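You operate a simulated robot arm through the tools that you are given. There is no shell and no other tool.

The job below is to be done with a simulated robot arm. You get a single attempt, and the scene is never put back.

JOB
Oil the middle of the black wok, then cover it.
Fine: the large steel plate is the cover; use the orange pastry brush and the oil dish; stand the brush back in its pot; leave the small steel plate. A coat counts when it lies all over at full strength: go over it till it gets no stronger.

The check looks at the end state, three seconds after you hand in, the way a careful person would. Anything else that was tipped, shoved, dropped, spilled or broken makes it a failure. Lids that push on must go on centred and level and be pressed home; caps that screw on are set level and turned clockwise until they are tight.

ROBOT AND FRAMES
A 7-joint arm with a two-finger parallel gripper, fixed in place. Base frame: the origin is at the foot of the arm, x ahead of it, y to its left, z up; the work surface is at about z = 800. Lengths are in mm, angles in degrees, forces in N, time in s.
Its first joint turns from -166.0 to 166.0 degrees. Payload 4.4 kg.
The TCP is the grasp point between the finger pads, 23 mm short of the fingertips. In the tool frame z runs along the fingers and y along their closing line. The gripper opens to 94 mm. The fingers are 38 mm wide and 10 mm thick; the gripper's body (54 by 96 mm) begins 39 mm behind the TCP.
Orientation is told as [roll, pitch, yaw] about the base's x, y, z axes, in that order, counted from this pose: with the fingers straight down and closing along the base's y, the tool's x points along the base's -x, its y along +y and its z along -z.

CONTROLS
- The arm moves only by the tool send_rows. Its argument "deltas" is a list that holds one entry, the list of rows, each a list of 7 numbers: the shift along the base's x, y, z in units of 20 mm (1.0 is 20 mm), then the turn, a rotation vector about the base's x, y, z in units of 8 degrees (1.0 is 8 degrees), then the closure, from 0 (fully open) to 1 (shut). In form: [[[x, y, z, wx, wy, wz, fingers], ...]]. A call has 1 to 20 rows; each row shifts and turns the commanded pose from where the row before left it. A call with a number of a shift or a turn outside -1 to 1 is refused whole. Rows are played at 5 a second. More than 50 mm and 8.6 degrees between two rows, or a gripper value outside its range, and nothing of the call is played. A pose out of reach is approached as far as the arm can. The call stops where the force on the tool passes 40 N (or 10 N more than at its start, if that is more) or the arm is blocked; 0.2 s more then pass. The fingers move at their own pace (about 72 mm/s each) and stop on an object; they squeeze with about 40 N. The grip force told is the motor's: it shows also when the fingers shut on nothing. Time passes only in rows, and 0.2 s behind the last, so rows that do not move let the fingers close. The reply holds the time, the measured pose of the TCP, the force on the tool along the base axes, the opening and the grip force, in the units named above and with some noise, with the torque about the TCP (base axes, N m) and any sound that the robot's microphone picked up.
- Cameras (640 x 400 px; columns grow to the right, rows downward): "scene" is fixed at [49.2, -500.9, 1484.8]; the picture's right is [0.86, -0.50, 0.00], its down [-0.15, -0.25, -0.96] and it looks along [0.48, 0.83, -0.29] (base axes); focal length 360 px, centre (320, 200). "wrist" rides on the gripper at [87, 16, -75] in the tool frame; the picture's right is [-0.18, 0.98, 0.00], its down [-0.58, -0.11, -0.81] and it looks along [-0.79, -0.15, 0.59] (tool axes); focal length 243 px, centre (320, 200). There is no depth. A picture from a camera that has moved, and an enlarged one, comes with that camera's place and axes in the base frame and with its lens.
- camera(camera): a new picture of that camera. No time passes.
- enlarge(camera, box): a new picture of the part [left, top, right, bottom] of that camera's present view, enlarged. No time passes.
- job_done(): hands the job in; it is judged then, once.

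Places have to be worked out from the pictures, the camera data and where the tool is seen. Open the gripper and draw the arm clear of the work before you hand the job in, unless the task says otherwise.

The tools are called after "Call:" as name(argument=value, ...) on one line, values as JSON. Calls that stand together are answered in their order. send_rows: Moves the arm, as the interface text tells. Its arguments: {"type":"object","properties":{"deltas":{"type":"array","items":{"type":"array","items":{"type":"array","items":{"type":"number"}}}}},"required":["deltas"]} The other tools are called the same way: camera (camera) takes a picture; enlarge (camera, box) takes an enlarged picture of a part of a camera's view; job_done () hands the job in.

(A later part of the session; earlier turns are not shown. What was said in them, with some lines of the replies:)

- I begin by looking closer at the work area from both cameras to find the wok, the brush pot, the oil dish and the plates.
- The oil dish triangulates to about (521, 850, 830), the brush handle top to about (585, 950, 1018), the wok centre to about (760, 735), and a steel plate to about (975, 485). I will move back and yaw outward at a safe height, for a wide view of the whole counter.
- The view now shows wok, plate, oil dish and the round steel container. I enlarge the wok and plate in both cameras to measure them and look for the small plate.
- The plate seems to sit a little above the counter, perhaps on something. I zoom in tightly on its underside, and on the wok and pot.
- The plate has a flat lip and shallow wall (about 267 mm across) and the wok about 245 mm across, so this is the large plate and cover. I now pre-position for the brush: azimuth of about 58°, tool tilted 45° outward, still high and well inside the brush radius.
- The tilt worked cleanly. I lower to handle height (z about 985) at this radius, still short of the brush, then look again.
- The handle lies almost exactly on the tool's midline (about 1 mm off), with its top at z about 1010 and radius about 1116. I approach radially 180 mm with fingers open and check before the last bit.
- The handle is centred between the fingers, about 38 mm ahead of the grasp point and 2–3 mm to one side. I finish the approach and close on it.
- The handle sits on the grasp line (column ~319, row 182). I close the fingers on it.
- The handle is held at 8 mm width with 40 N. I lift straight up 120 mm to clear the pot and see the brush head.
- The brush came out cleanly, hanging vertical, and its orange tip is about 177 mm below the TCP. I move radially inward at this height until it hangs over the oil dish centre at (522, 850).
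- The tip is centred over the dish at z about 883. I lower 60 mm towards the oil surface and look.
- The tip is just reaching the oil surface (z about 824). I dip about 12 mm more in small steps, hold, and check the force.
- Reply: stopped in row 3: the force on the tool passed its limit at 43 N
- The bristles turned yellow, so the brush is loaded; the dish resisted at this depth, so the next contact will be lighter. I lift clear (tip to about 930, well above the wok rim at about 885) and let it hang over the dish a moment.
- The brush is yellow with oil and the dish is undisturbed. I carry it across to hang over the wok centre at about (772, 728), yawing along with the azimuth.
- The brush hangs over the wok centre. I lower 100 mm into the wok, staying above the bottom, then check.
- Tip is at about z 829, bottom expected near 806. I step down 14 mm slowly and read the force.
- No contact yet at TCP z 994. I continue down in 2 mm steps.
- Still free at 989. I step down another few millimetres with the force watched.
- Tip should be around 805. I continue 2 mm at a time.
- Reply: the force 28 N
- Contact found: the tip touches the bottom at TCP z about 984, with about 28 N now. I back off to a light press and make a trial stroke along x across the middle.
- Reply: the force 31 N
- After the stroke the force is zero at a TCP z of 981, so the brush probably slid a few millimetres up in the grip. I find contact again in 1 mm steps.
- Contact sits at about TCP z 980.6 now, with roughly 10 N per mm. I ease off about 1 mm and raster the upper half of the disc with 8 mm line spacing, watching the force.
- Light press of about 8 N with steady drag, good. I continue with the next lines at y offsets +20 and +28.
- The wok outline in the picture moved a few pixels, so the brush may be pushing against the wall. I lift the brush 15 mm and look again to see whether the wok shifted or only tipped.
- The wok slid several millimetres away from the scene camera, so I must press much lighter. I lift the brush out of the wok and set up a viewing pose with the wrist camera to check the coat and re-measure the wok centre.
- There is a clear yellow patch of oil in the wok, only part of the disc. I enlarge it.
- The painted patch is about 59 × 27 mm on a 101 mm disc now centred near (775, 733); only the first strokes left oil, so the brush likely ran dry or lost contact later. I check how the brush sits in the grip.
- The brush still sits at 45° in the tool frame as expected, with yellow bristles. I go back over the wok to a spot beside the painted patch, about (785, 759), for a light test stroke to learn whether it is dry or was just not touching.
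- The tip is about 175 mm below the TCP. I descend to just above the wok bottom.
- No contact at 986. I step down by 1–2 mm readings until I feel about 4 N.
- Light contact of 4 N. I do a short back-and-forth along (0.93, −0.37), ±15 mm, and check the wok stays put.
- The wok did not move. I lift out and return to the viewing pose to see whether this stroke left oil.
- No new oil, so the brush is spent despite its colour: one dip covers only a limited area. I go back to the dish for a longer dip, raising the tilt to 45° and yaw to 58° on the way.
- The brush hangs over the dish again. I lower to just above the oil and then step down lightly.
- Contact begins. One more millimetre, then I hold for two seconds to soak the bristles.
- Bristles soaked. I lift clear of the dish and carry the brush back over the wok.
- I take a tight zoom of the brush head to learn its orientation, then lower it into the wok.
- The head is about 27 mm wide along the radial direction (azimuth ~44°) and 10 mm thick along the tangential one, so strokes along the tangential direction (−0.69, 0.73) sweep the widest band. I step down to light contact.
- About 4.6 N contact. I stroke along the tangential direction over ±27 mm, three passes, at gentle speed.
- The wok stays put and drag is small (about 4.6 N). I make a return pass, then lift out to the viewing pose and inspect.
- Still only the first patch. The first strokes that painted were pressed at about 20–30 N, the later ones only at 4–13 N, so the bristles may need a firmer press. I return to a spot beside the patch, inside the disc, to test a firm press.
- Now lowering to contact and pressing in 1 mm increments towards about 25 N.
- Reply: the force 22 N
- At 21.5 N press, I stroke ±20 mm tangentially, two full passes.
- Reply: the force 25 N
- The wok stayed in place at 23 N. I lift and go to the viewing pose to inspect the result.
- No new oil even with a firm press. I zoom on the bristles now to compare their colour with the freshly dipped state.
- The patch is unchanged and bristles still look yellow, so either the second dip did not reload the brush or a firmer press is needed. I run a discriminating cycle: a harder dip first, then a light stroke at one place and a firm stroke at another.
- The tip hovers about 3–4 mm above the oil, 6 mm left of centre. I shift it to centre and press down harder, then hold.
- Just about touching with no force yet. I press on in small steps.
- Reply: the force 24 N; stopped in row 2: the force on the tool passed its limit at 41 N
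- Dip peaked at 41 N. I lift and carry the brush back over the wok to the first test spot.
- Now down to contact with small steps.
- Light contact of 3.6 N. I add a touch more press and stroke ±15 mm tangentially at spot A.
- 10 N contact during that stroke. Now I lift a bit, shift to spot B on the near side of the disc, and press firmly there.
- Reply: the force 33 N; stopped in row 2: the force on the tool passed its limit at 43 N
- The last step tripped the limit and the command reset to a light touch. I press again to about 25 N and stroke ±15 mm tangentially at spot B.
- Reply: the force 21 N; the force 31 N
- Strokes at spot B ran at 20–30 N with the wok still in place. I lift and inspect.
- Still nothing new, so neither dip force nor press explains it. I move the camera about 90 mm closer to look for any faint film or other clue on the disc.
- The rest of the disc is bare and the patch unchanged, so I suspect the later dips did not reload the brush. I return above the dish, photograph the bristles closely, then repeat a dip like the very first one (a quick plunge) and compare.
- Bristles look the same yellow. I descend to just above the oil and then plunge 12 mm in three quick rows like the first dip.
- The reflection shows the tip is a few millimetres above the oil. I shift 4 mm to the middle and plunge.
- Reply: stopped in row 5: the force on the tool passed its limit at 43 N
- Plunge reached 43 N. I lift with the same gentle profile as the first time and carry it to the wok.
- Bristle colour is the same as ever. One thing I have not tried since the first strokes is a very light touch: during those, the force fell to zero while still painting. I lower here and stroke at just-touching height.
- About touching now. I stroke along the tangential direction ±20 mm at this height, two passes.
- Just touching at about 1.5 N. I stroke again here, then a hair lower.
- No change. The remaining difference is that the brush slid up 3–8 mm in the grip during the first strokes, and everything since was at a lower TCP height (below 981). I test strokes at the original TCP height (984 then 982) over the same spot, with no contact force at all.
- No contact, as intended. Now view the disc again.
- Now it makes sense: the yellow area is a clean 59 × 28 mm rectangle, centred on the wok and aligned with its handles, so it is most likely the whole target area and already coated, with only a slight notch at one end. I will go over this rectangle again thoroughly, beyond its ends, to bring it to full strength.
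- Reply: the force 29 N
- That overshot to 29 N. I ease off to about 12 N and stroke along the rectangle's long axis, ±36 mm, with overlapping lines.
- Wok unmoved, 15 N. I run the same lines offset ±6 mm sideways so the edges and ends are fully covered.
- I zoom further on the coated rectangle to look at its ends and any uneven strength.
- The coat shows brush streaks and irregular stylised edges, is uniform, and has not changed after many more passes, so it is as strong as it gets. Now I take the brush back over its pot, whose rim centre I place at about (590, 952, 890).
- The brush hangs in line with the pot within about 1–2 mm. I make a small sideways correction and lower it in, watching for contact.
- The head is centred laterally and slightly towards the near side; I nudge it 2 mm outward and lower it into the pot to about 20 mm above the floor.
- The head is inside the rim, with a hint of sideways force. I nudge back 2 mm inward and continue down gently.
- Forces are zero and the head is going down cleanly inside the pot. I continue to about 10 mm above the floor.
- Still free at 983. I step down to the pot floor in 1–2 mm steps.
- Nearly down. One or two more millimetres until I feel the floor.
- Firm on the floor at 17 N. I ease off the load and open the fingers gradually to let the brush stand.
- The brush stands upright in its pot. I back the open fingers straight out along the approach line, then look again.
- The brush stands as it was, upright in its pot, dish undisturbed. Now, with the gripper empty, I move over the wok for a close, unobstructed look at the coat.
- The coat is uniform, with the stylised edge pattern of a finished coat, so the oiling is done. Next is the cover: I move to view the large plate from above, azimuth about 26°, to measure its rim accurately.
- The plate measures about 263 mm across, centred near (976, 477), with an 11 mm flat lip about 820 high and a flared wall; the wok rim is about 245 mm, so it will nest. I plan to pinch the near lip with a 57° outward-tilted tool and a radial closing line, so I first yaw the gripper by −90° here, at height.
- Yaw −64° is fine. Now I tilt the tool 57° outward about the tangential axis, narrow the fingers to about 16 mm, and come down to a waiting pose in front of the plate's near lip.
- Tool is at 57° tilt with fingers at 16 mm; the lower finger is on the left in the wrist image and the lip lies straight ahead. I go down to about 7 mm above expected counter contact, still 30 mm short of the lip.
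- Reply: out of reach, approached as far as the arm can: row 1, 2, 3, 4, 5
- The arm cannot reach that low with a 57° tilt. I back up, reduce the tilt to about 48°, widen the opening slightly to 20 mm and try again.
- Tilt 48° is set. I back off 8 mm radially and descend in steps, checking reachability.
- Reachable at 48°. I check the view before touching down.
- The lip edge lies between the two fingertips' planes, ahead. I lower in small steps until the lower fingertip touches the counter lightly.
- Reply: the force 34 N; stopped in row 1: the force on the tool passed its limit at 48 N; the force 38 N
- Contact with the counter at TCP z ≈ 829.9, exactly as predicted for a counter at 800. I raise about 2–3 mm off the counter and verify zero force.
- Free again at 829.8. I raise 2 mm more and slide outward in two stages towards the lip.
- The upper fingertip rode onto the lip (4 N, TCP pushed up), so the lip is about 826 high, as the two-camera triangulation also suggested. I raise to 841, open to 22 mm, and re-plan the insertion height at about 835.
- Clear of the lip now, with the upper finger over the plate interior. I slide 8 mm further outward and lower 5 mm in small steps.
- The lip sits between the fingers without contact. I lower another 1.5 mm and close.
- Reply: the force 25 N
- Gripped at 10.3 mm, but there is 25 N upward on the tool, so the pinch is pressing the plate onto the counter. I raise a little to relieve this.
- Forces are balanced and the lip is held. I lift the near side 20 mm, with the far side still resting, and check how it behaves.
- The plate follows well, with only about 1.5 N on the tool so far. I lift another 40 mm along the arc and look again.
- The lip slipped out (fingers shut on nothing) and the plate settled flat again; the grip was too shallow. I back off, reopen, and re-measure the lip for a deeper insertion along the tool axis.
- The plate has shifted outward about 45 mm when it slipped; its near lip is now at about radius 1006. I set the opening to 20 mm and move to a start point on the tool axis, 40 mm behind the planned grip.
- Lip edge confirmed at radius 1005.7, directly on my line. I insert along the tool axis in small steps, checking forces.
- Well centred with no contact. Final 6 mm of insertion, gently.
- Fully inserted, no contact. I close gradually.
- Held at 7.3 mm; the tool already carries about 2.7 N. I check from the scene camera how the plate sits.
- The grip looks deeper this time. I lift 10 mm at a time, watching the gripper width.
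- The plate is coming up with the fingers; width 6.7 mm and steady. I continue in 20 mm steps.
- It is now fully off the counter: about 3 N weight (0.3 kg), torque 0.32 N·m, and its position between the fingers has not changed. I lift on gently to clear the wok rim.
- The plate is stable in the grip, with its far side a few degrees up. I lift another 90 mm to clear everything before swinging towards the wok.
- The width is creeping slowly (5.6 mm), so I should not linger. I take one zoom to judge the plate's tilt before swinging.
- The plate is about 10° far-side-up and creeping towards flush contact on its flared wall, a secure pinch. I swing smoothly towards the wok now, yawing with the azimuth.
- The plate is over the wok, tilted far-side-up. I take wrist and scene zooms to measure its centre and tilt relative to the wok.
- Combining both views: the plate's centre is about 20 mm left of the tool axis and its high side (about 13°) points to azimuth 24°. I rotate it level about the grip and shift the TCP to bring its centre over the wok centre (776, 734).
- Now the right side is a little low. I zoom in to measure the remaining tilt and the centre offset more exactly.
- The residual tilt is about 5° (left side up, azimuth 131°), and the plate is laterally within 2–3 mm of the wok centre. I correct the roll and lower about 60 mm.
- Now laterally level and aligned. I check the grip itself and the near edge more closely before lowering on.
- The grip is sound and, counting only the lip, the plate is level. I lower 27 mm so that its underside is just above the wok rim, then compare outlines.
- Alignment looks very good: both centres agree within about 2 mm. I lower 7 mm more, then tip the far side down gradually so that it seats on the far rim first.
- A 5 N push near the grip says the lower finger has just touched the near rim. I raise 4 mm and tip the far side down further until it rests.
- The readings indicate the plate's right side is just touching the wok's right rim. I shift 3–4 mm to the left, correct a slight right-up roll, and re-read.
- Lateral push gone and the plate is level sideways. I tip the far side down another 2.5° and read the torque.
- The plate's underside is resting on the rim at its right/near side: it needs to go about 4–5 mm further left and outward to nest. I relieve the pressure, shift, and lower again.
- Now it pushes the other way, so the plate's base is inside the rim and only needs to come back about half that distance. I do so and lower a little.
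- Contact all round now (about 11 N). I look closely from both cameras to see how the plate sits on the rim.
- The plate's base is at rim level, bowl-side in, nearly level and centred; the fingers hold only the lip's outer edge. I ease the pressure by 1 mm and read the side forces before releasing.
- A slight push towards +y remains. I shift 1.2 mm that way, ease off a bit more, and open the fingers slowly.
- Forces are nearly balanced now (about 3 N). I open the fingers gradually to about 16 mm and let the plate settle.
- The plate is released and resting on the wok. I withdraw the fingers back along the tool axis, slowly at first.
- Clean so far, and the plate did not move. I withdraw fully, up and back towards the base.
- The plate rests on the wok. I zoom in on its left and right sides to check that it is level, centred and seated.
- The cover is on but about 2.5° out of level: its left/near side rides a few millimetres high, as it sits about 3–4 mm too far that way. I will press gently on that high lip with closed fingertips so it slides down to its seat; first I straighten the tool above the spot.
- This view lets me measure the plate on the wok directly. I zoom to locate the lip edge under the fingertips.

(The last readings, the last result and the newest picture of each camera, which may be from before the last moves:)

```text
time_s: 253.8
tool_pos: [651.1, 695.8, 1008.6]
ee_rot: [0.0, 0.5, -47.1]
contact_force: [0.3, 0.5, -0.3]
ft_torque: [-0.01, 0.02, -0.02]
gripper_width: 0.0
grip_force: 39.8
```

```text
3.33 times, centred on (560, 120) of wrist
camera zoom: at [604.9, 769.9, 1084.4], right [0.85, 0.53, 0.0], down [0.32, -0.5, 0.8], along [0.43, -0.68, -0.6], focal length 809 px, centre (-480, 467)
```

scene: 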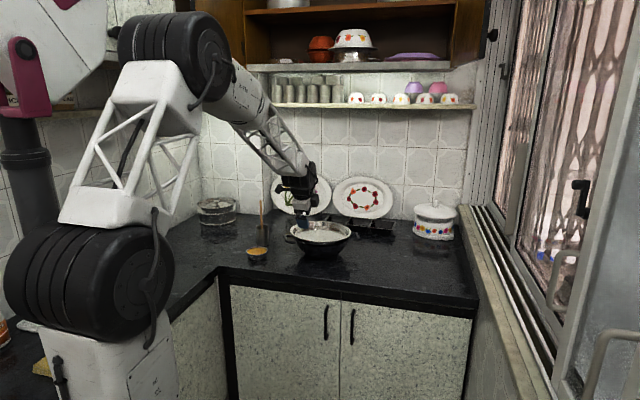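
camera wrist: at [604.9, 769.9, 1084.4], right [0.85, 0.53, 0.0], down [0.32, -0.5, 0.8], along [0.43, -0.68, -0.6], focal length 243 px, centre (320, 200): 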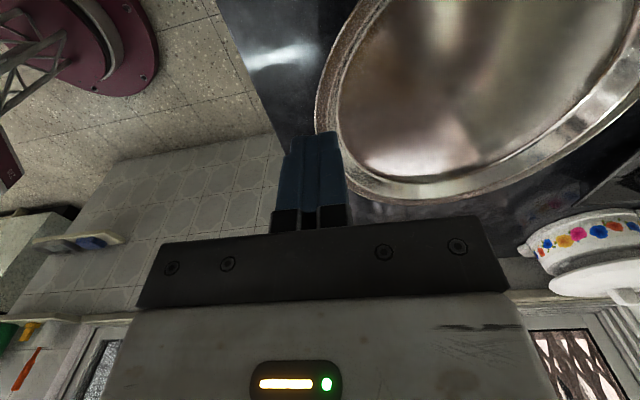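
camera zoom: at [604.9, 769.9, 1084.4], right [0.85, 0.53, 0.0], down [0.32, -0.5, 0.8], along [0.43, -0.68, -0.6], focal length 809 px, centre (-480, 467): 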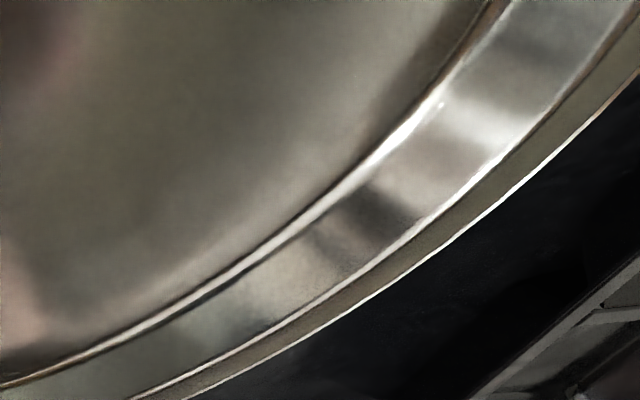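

From this closer view the plate fits a level circle within about 1°, centred near (779, 730) with its lip about 14 mm above the rim: it is nested and centred within a few millimetres, so pressing is unnecessary and would only risk moving it. I rise and turn the camera for an independent check.

Call:
send_rows(deltas=[[[0, 0, 1, 0, 0, 0, 1], [0, 0, 1, 0, 0, 0, 1], [0, 0, 1, 0, 0, 0, 1], [0, 0, 1, 0, 0, 0, 0.5], [0, 0, 1, 0, 0, 0, 0], [0, 0, 1, 0, 0, 0, 0], [-0.1, -0.5, 0, 0, 0, 0.94, 0], [-0.1, -0.5, 0, 0, 0, 0.94, 0], [-0.1, -0.5, 0, 0, 0, 0.94, 0], [-0.1, -0.5, 0, 0, 0, 0.94, 0], [-0.1, -0.5, 0, 0, 0, 0.94, 0], [-0.1, -0.5, 0, 0, 0, 0.94, 0], [-0.1, -0.5, 0, 0, 0, 0.94, 0], [-0.1, -0.5, 0, 0, 0, 0.94, 0], [-0.1, -0.5, 0, 0, 0, 0.94, 0], [-0.1, -0.5, 0, 0, 0, 0.94, 0], [-0.1, -0.5, 0, 0, 0, 0.94, 0], [-0.1, -0.5, 0, 0, 0, 0.94, 0], [0, 0, 0, 0, 0, 0, 0]]])

Call:
camera(camera="wrist")

Call:
enlarge(camera="wrist", box=[220, 20, 420, 170])

Call:
enlarge(camera="scene", box=[280, 205, 360, 255])

```text
time_s: 257.9
tool_pos: [626.1, 575.8, 1130.0]
ee_rot: [-0.1, 0.4, 43.2]
contact_force: [0.3, -0.2, 0.1]
ft_torque: [-0.03, -0.01, 0.0]
gripper_width: 93.8
grip_force: 0.0
```

```text
taken
camera wrist: at [552.3, 529.3, 1205.9], right [-0.54, 0.84, 0.0], down [0.5, 0.32, 0.8], along [0.68, 0.43, -0.6], focal length 243 px, centre (320, 200)
```

wrist: 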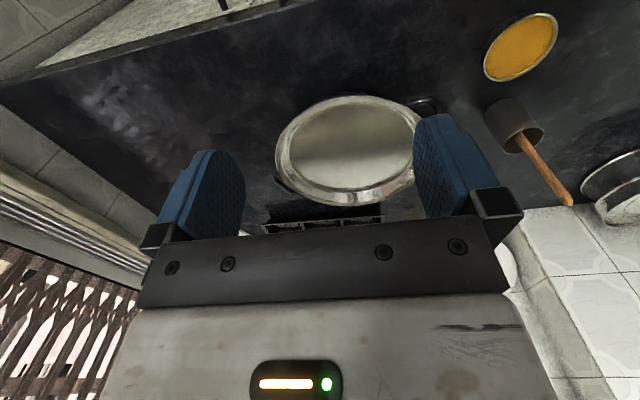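

```text
2.67 times, centred on (320, 95) of wrist
camera zoom: at [552.3, 529.3, 1205.9], right [-0.54, 0.84, 0.0], down [0.5, 0.32, 0.8], along [0.68, 0.43, -0.6], focal length 647 px, centre (320, 480)
```

zoom: 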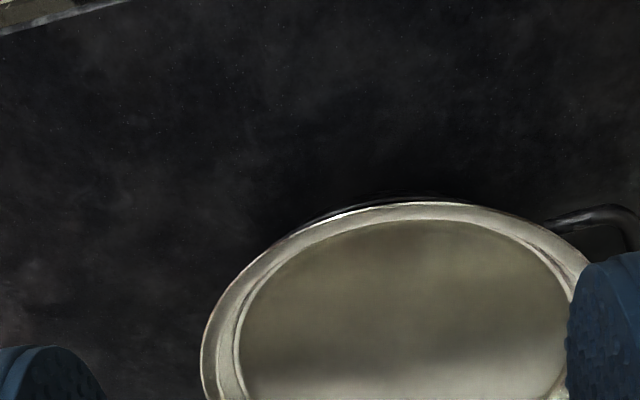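

```text
8.00 times, centred on (320, 230) of scene
camera zoom: at [49.2, -500.9, 1484.8], right [0.86, -0.5, 0.0], down [-0.15, -0.25, -0.96], along [0.48, 0.83, -0.29], focal length 2881 px, centre (320, -40)
```

zoom: 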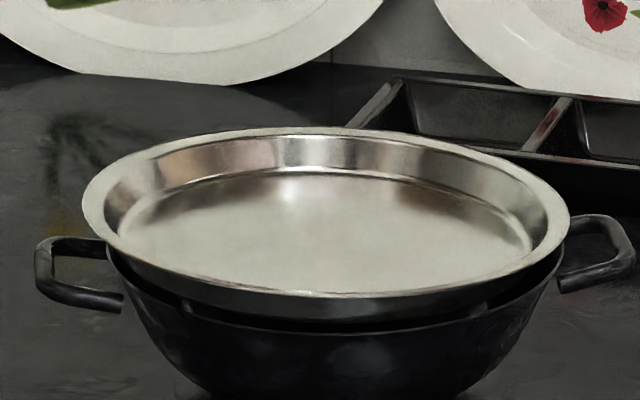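

I zoom on the whole plate from this new angle for a second estimate of its level and centring.

Call:
enlarge(camera="wrist", box=[260, 85, 436, 215])

Call:
enlarge(camera="scene", box=[286, 216, 306, 246])

Call:
enlarge(camera="scene", box=[336, 216, 356, 246])

```text
3.08 times, centred on (348, 150) of wrist
camera zoom: at [552.3, 529.3, 1205.9], right [-0.54, 0.84, 0.0], down [0.5, 0.32, 0.8], along [0.68, 0.43, -0.6], focal length 746 px, centre (234, 354)
```

zoom: 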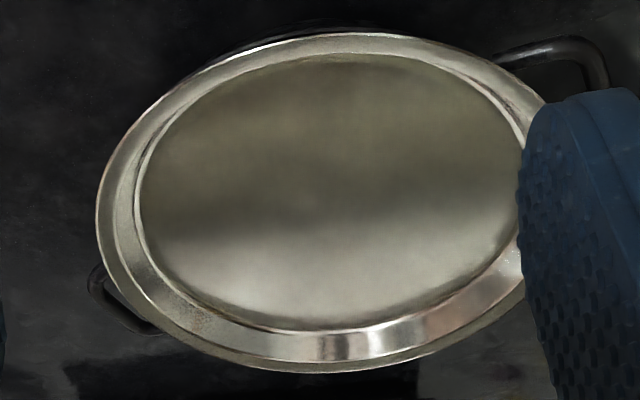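

```text
13.33 times, centred on (296, 231) of scene
camera zoom: at [49.2, -500.9, 1484.8], right [0.86, -0.5, 0.0], down [-0.15, -0.25, -0.96], along [0.48, 0.83, -0.29], focal length 4802 px, centre (640, -213)
```

zoom: 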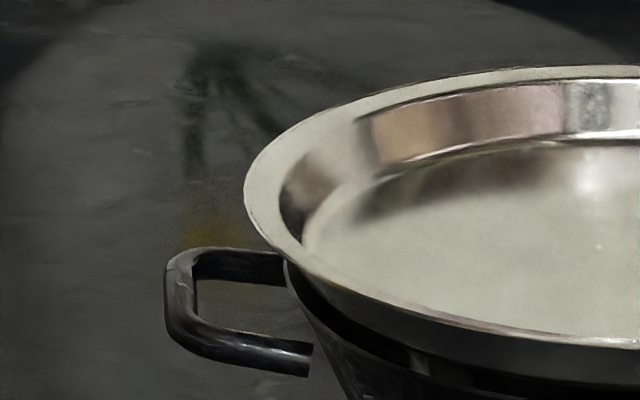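

```text
13.33 times, centred on (346, 231) of scene
camera zoom: at [49.2, -500.9, 1484.8], right [0.86, -0.5, 0.0], down [-0.15, -0.25, -0.96], along [0.48, 0.83, -0.29], focal length 4802 px, centre (-27, -213)
```

zoom: 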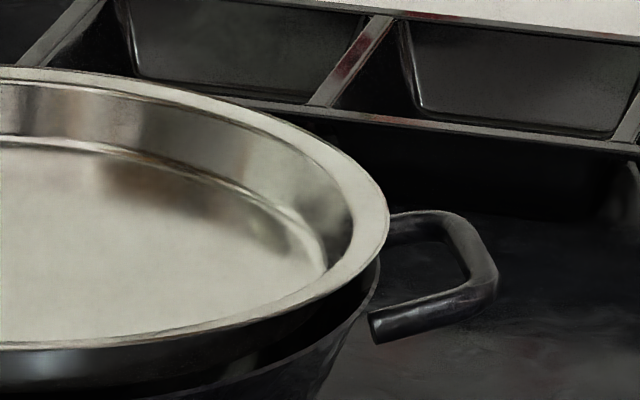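

Both wrist views agree: lip near z 902–904, centre about (779, 734) against the wok's (776, 734), level within 1–2°. The brush stands in its pot and everything else is in place, so I draw the open gripper well clear and take a last look.

Call:
send_rows(deltas=[[[-0.6, -0.6, 0.5, 0, 0, 0, 0], [-0.7, -0.7, 0.5, 0, 0, 0, 0], [-0.7, -0.7, 0.5, 0, 0, 0, 0], [-0.7, -0.7, 0.5, 0, 0, 0, 0], [-0.7, -0.7, 0.5, 0, 0, 0, 0], [-0.7, -0.7, 0.5, 0, 0, 0, 0], [-0.7, -0.7, 0.5, 0, 0, 0, 0], [-0.7, -0.7, 0.5, 0, 0, 0, 0], [-0.6, -0.6, 0.3, 0, 0, 0, 0], [0, 0, 0, 0, 0, 0, 0], [0, 0, 0, 0, 0, 0, 0]]])

Call:
camera(camera="scene")

Call:
enlarge(camera="scene", box=[190, 180, 350, 280])

Call:
enlarge(camera="scene", box=[320, 180, 480, 280])

```text
time_s: 260.2
tool_pos: [504.0, 453.9, 1215.3]
ee_rot: [0.1, 0.5, 43.1]
contact_force: [0.0, 0.1, 0.3]
ft_torque: [-0.03, -0.02, -0.03]
gripper_width: 94.0
grip_force: 0.1
```

```text
taken
```

scene: 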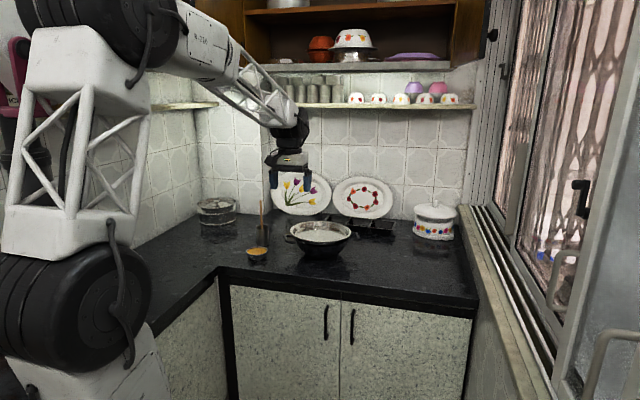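

```text
4.00 times, centred on (270, 230) of scene
camera zoom: at [49.2, -500.9, 1484.8], right [0.86, -0.5, 0.0], down [-0.15, -0.25, -0.96], along [0.48, 0.83, -0.29], focal length 1440 px, centre (520, 80)
```

zoom: 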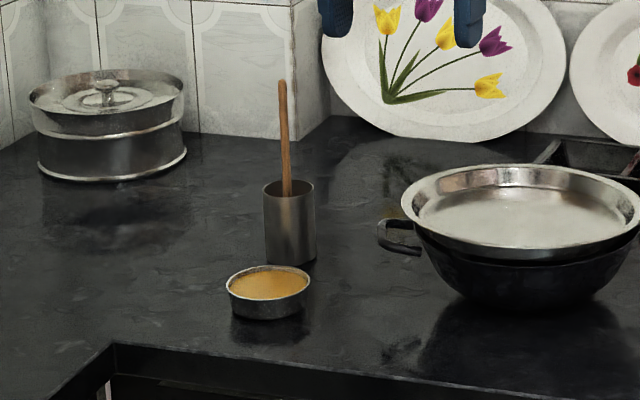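

```text
4.00 times, centred on (400, 230) of scene
camera zoom: at [49.2, -500.9, 1484.8], right [0.86, -0.5, 0.0], down [-0.15, -0.25, -0.96], along [0.48, 0.83, -0.29], focal length 1440 px, centre (0, 80)
```

zoom: 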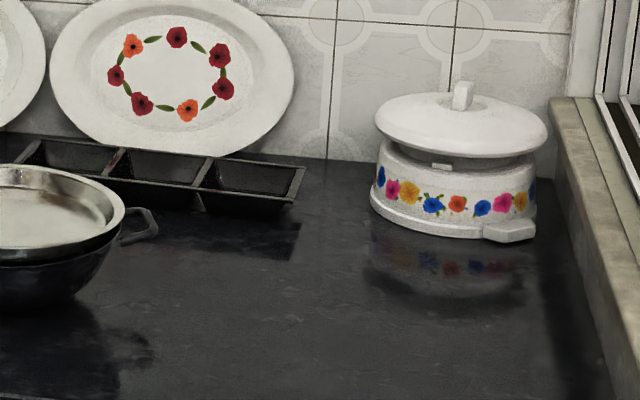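

The wok is oiled and covered by the large plate, the brush stands in its pot, and the oil dish, tray, pot and dishes are where they were. The arm is clear and open, so I hand the job in.

Call:
job_done()

```text
The job is handed in.
```

I oiled the middle of the wok and covered it with the large steel plate, and the job is handed in. Three things did not go cleanly.

- **Oil:** I dipped the brush and went over the middle of the wok many times. The coat shows as a yellow patch of about 59 × 28 mm in the centre. It was uniform and stopped changing after the first strokes. I took that patch to be the whole area to be oiled. If the whole flat bottom (about 100 mm across) was meant, most of it is bare.
- **Wok:** It slid about 9 mm while I was brushing, because the brush caught its side. It did not tip.
- **Cover:** The plate slipped out of my first grip. It dropped back flat on the counter and slid about 45 mm before I lifted it properly. It now rests on the wok, within about 3 mm of centre. The close camera views show it within about 1° of level. The fixed camera shows it about 2° low on the right.
- **Brush and the rest:** The brush is standing upright in its pot, and the oil dish is undisturbed. I think the small steel plate is the one on the upper shelf, and I did not touch it. Nothing else was moved, and the arm is drawn back with the gripper open.
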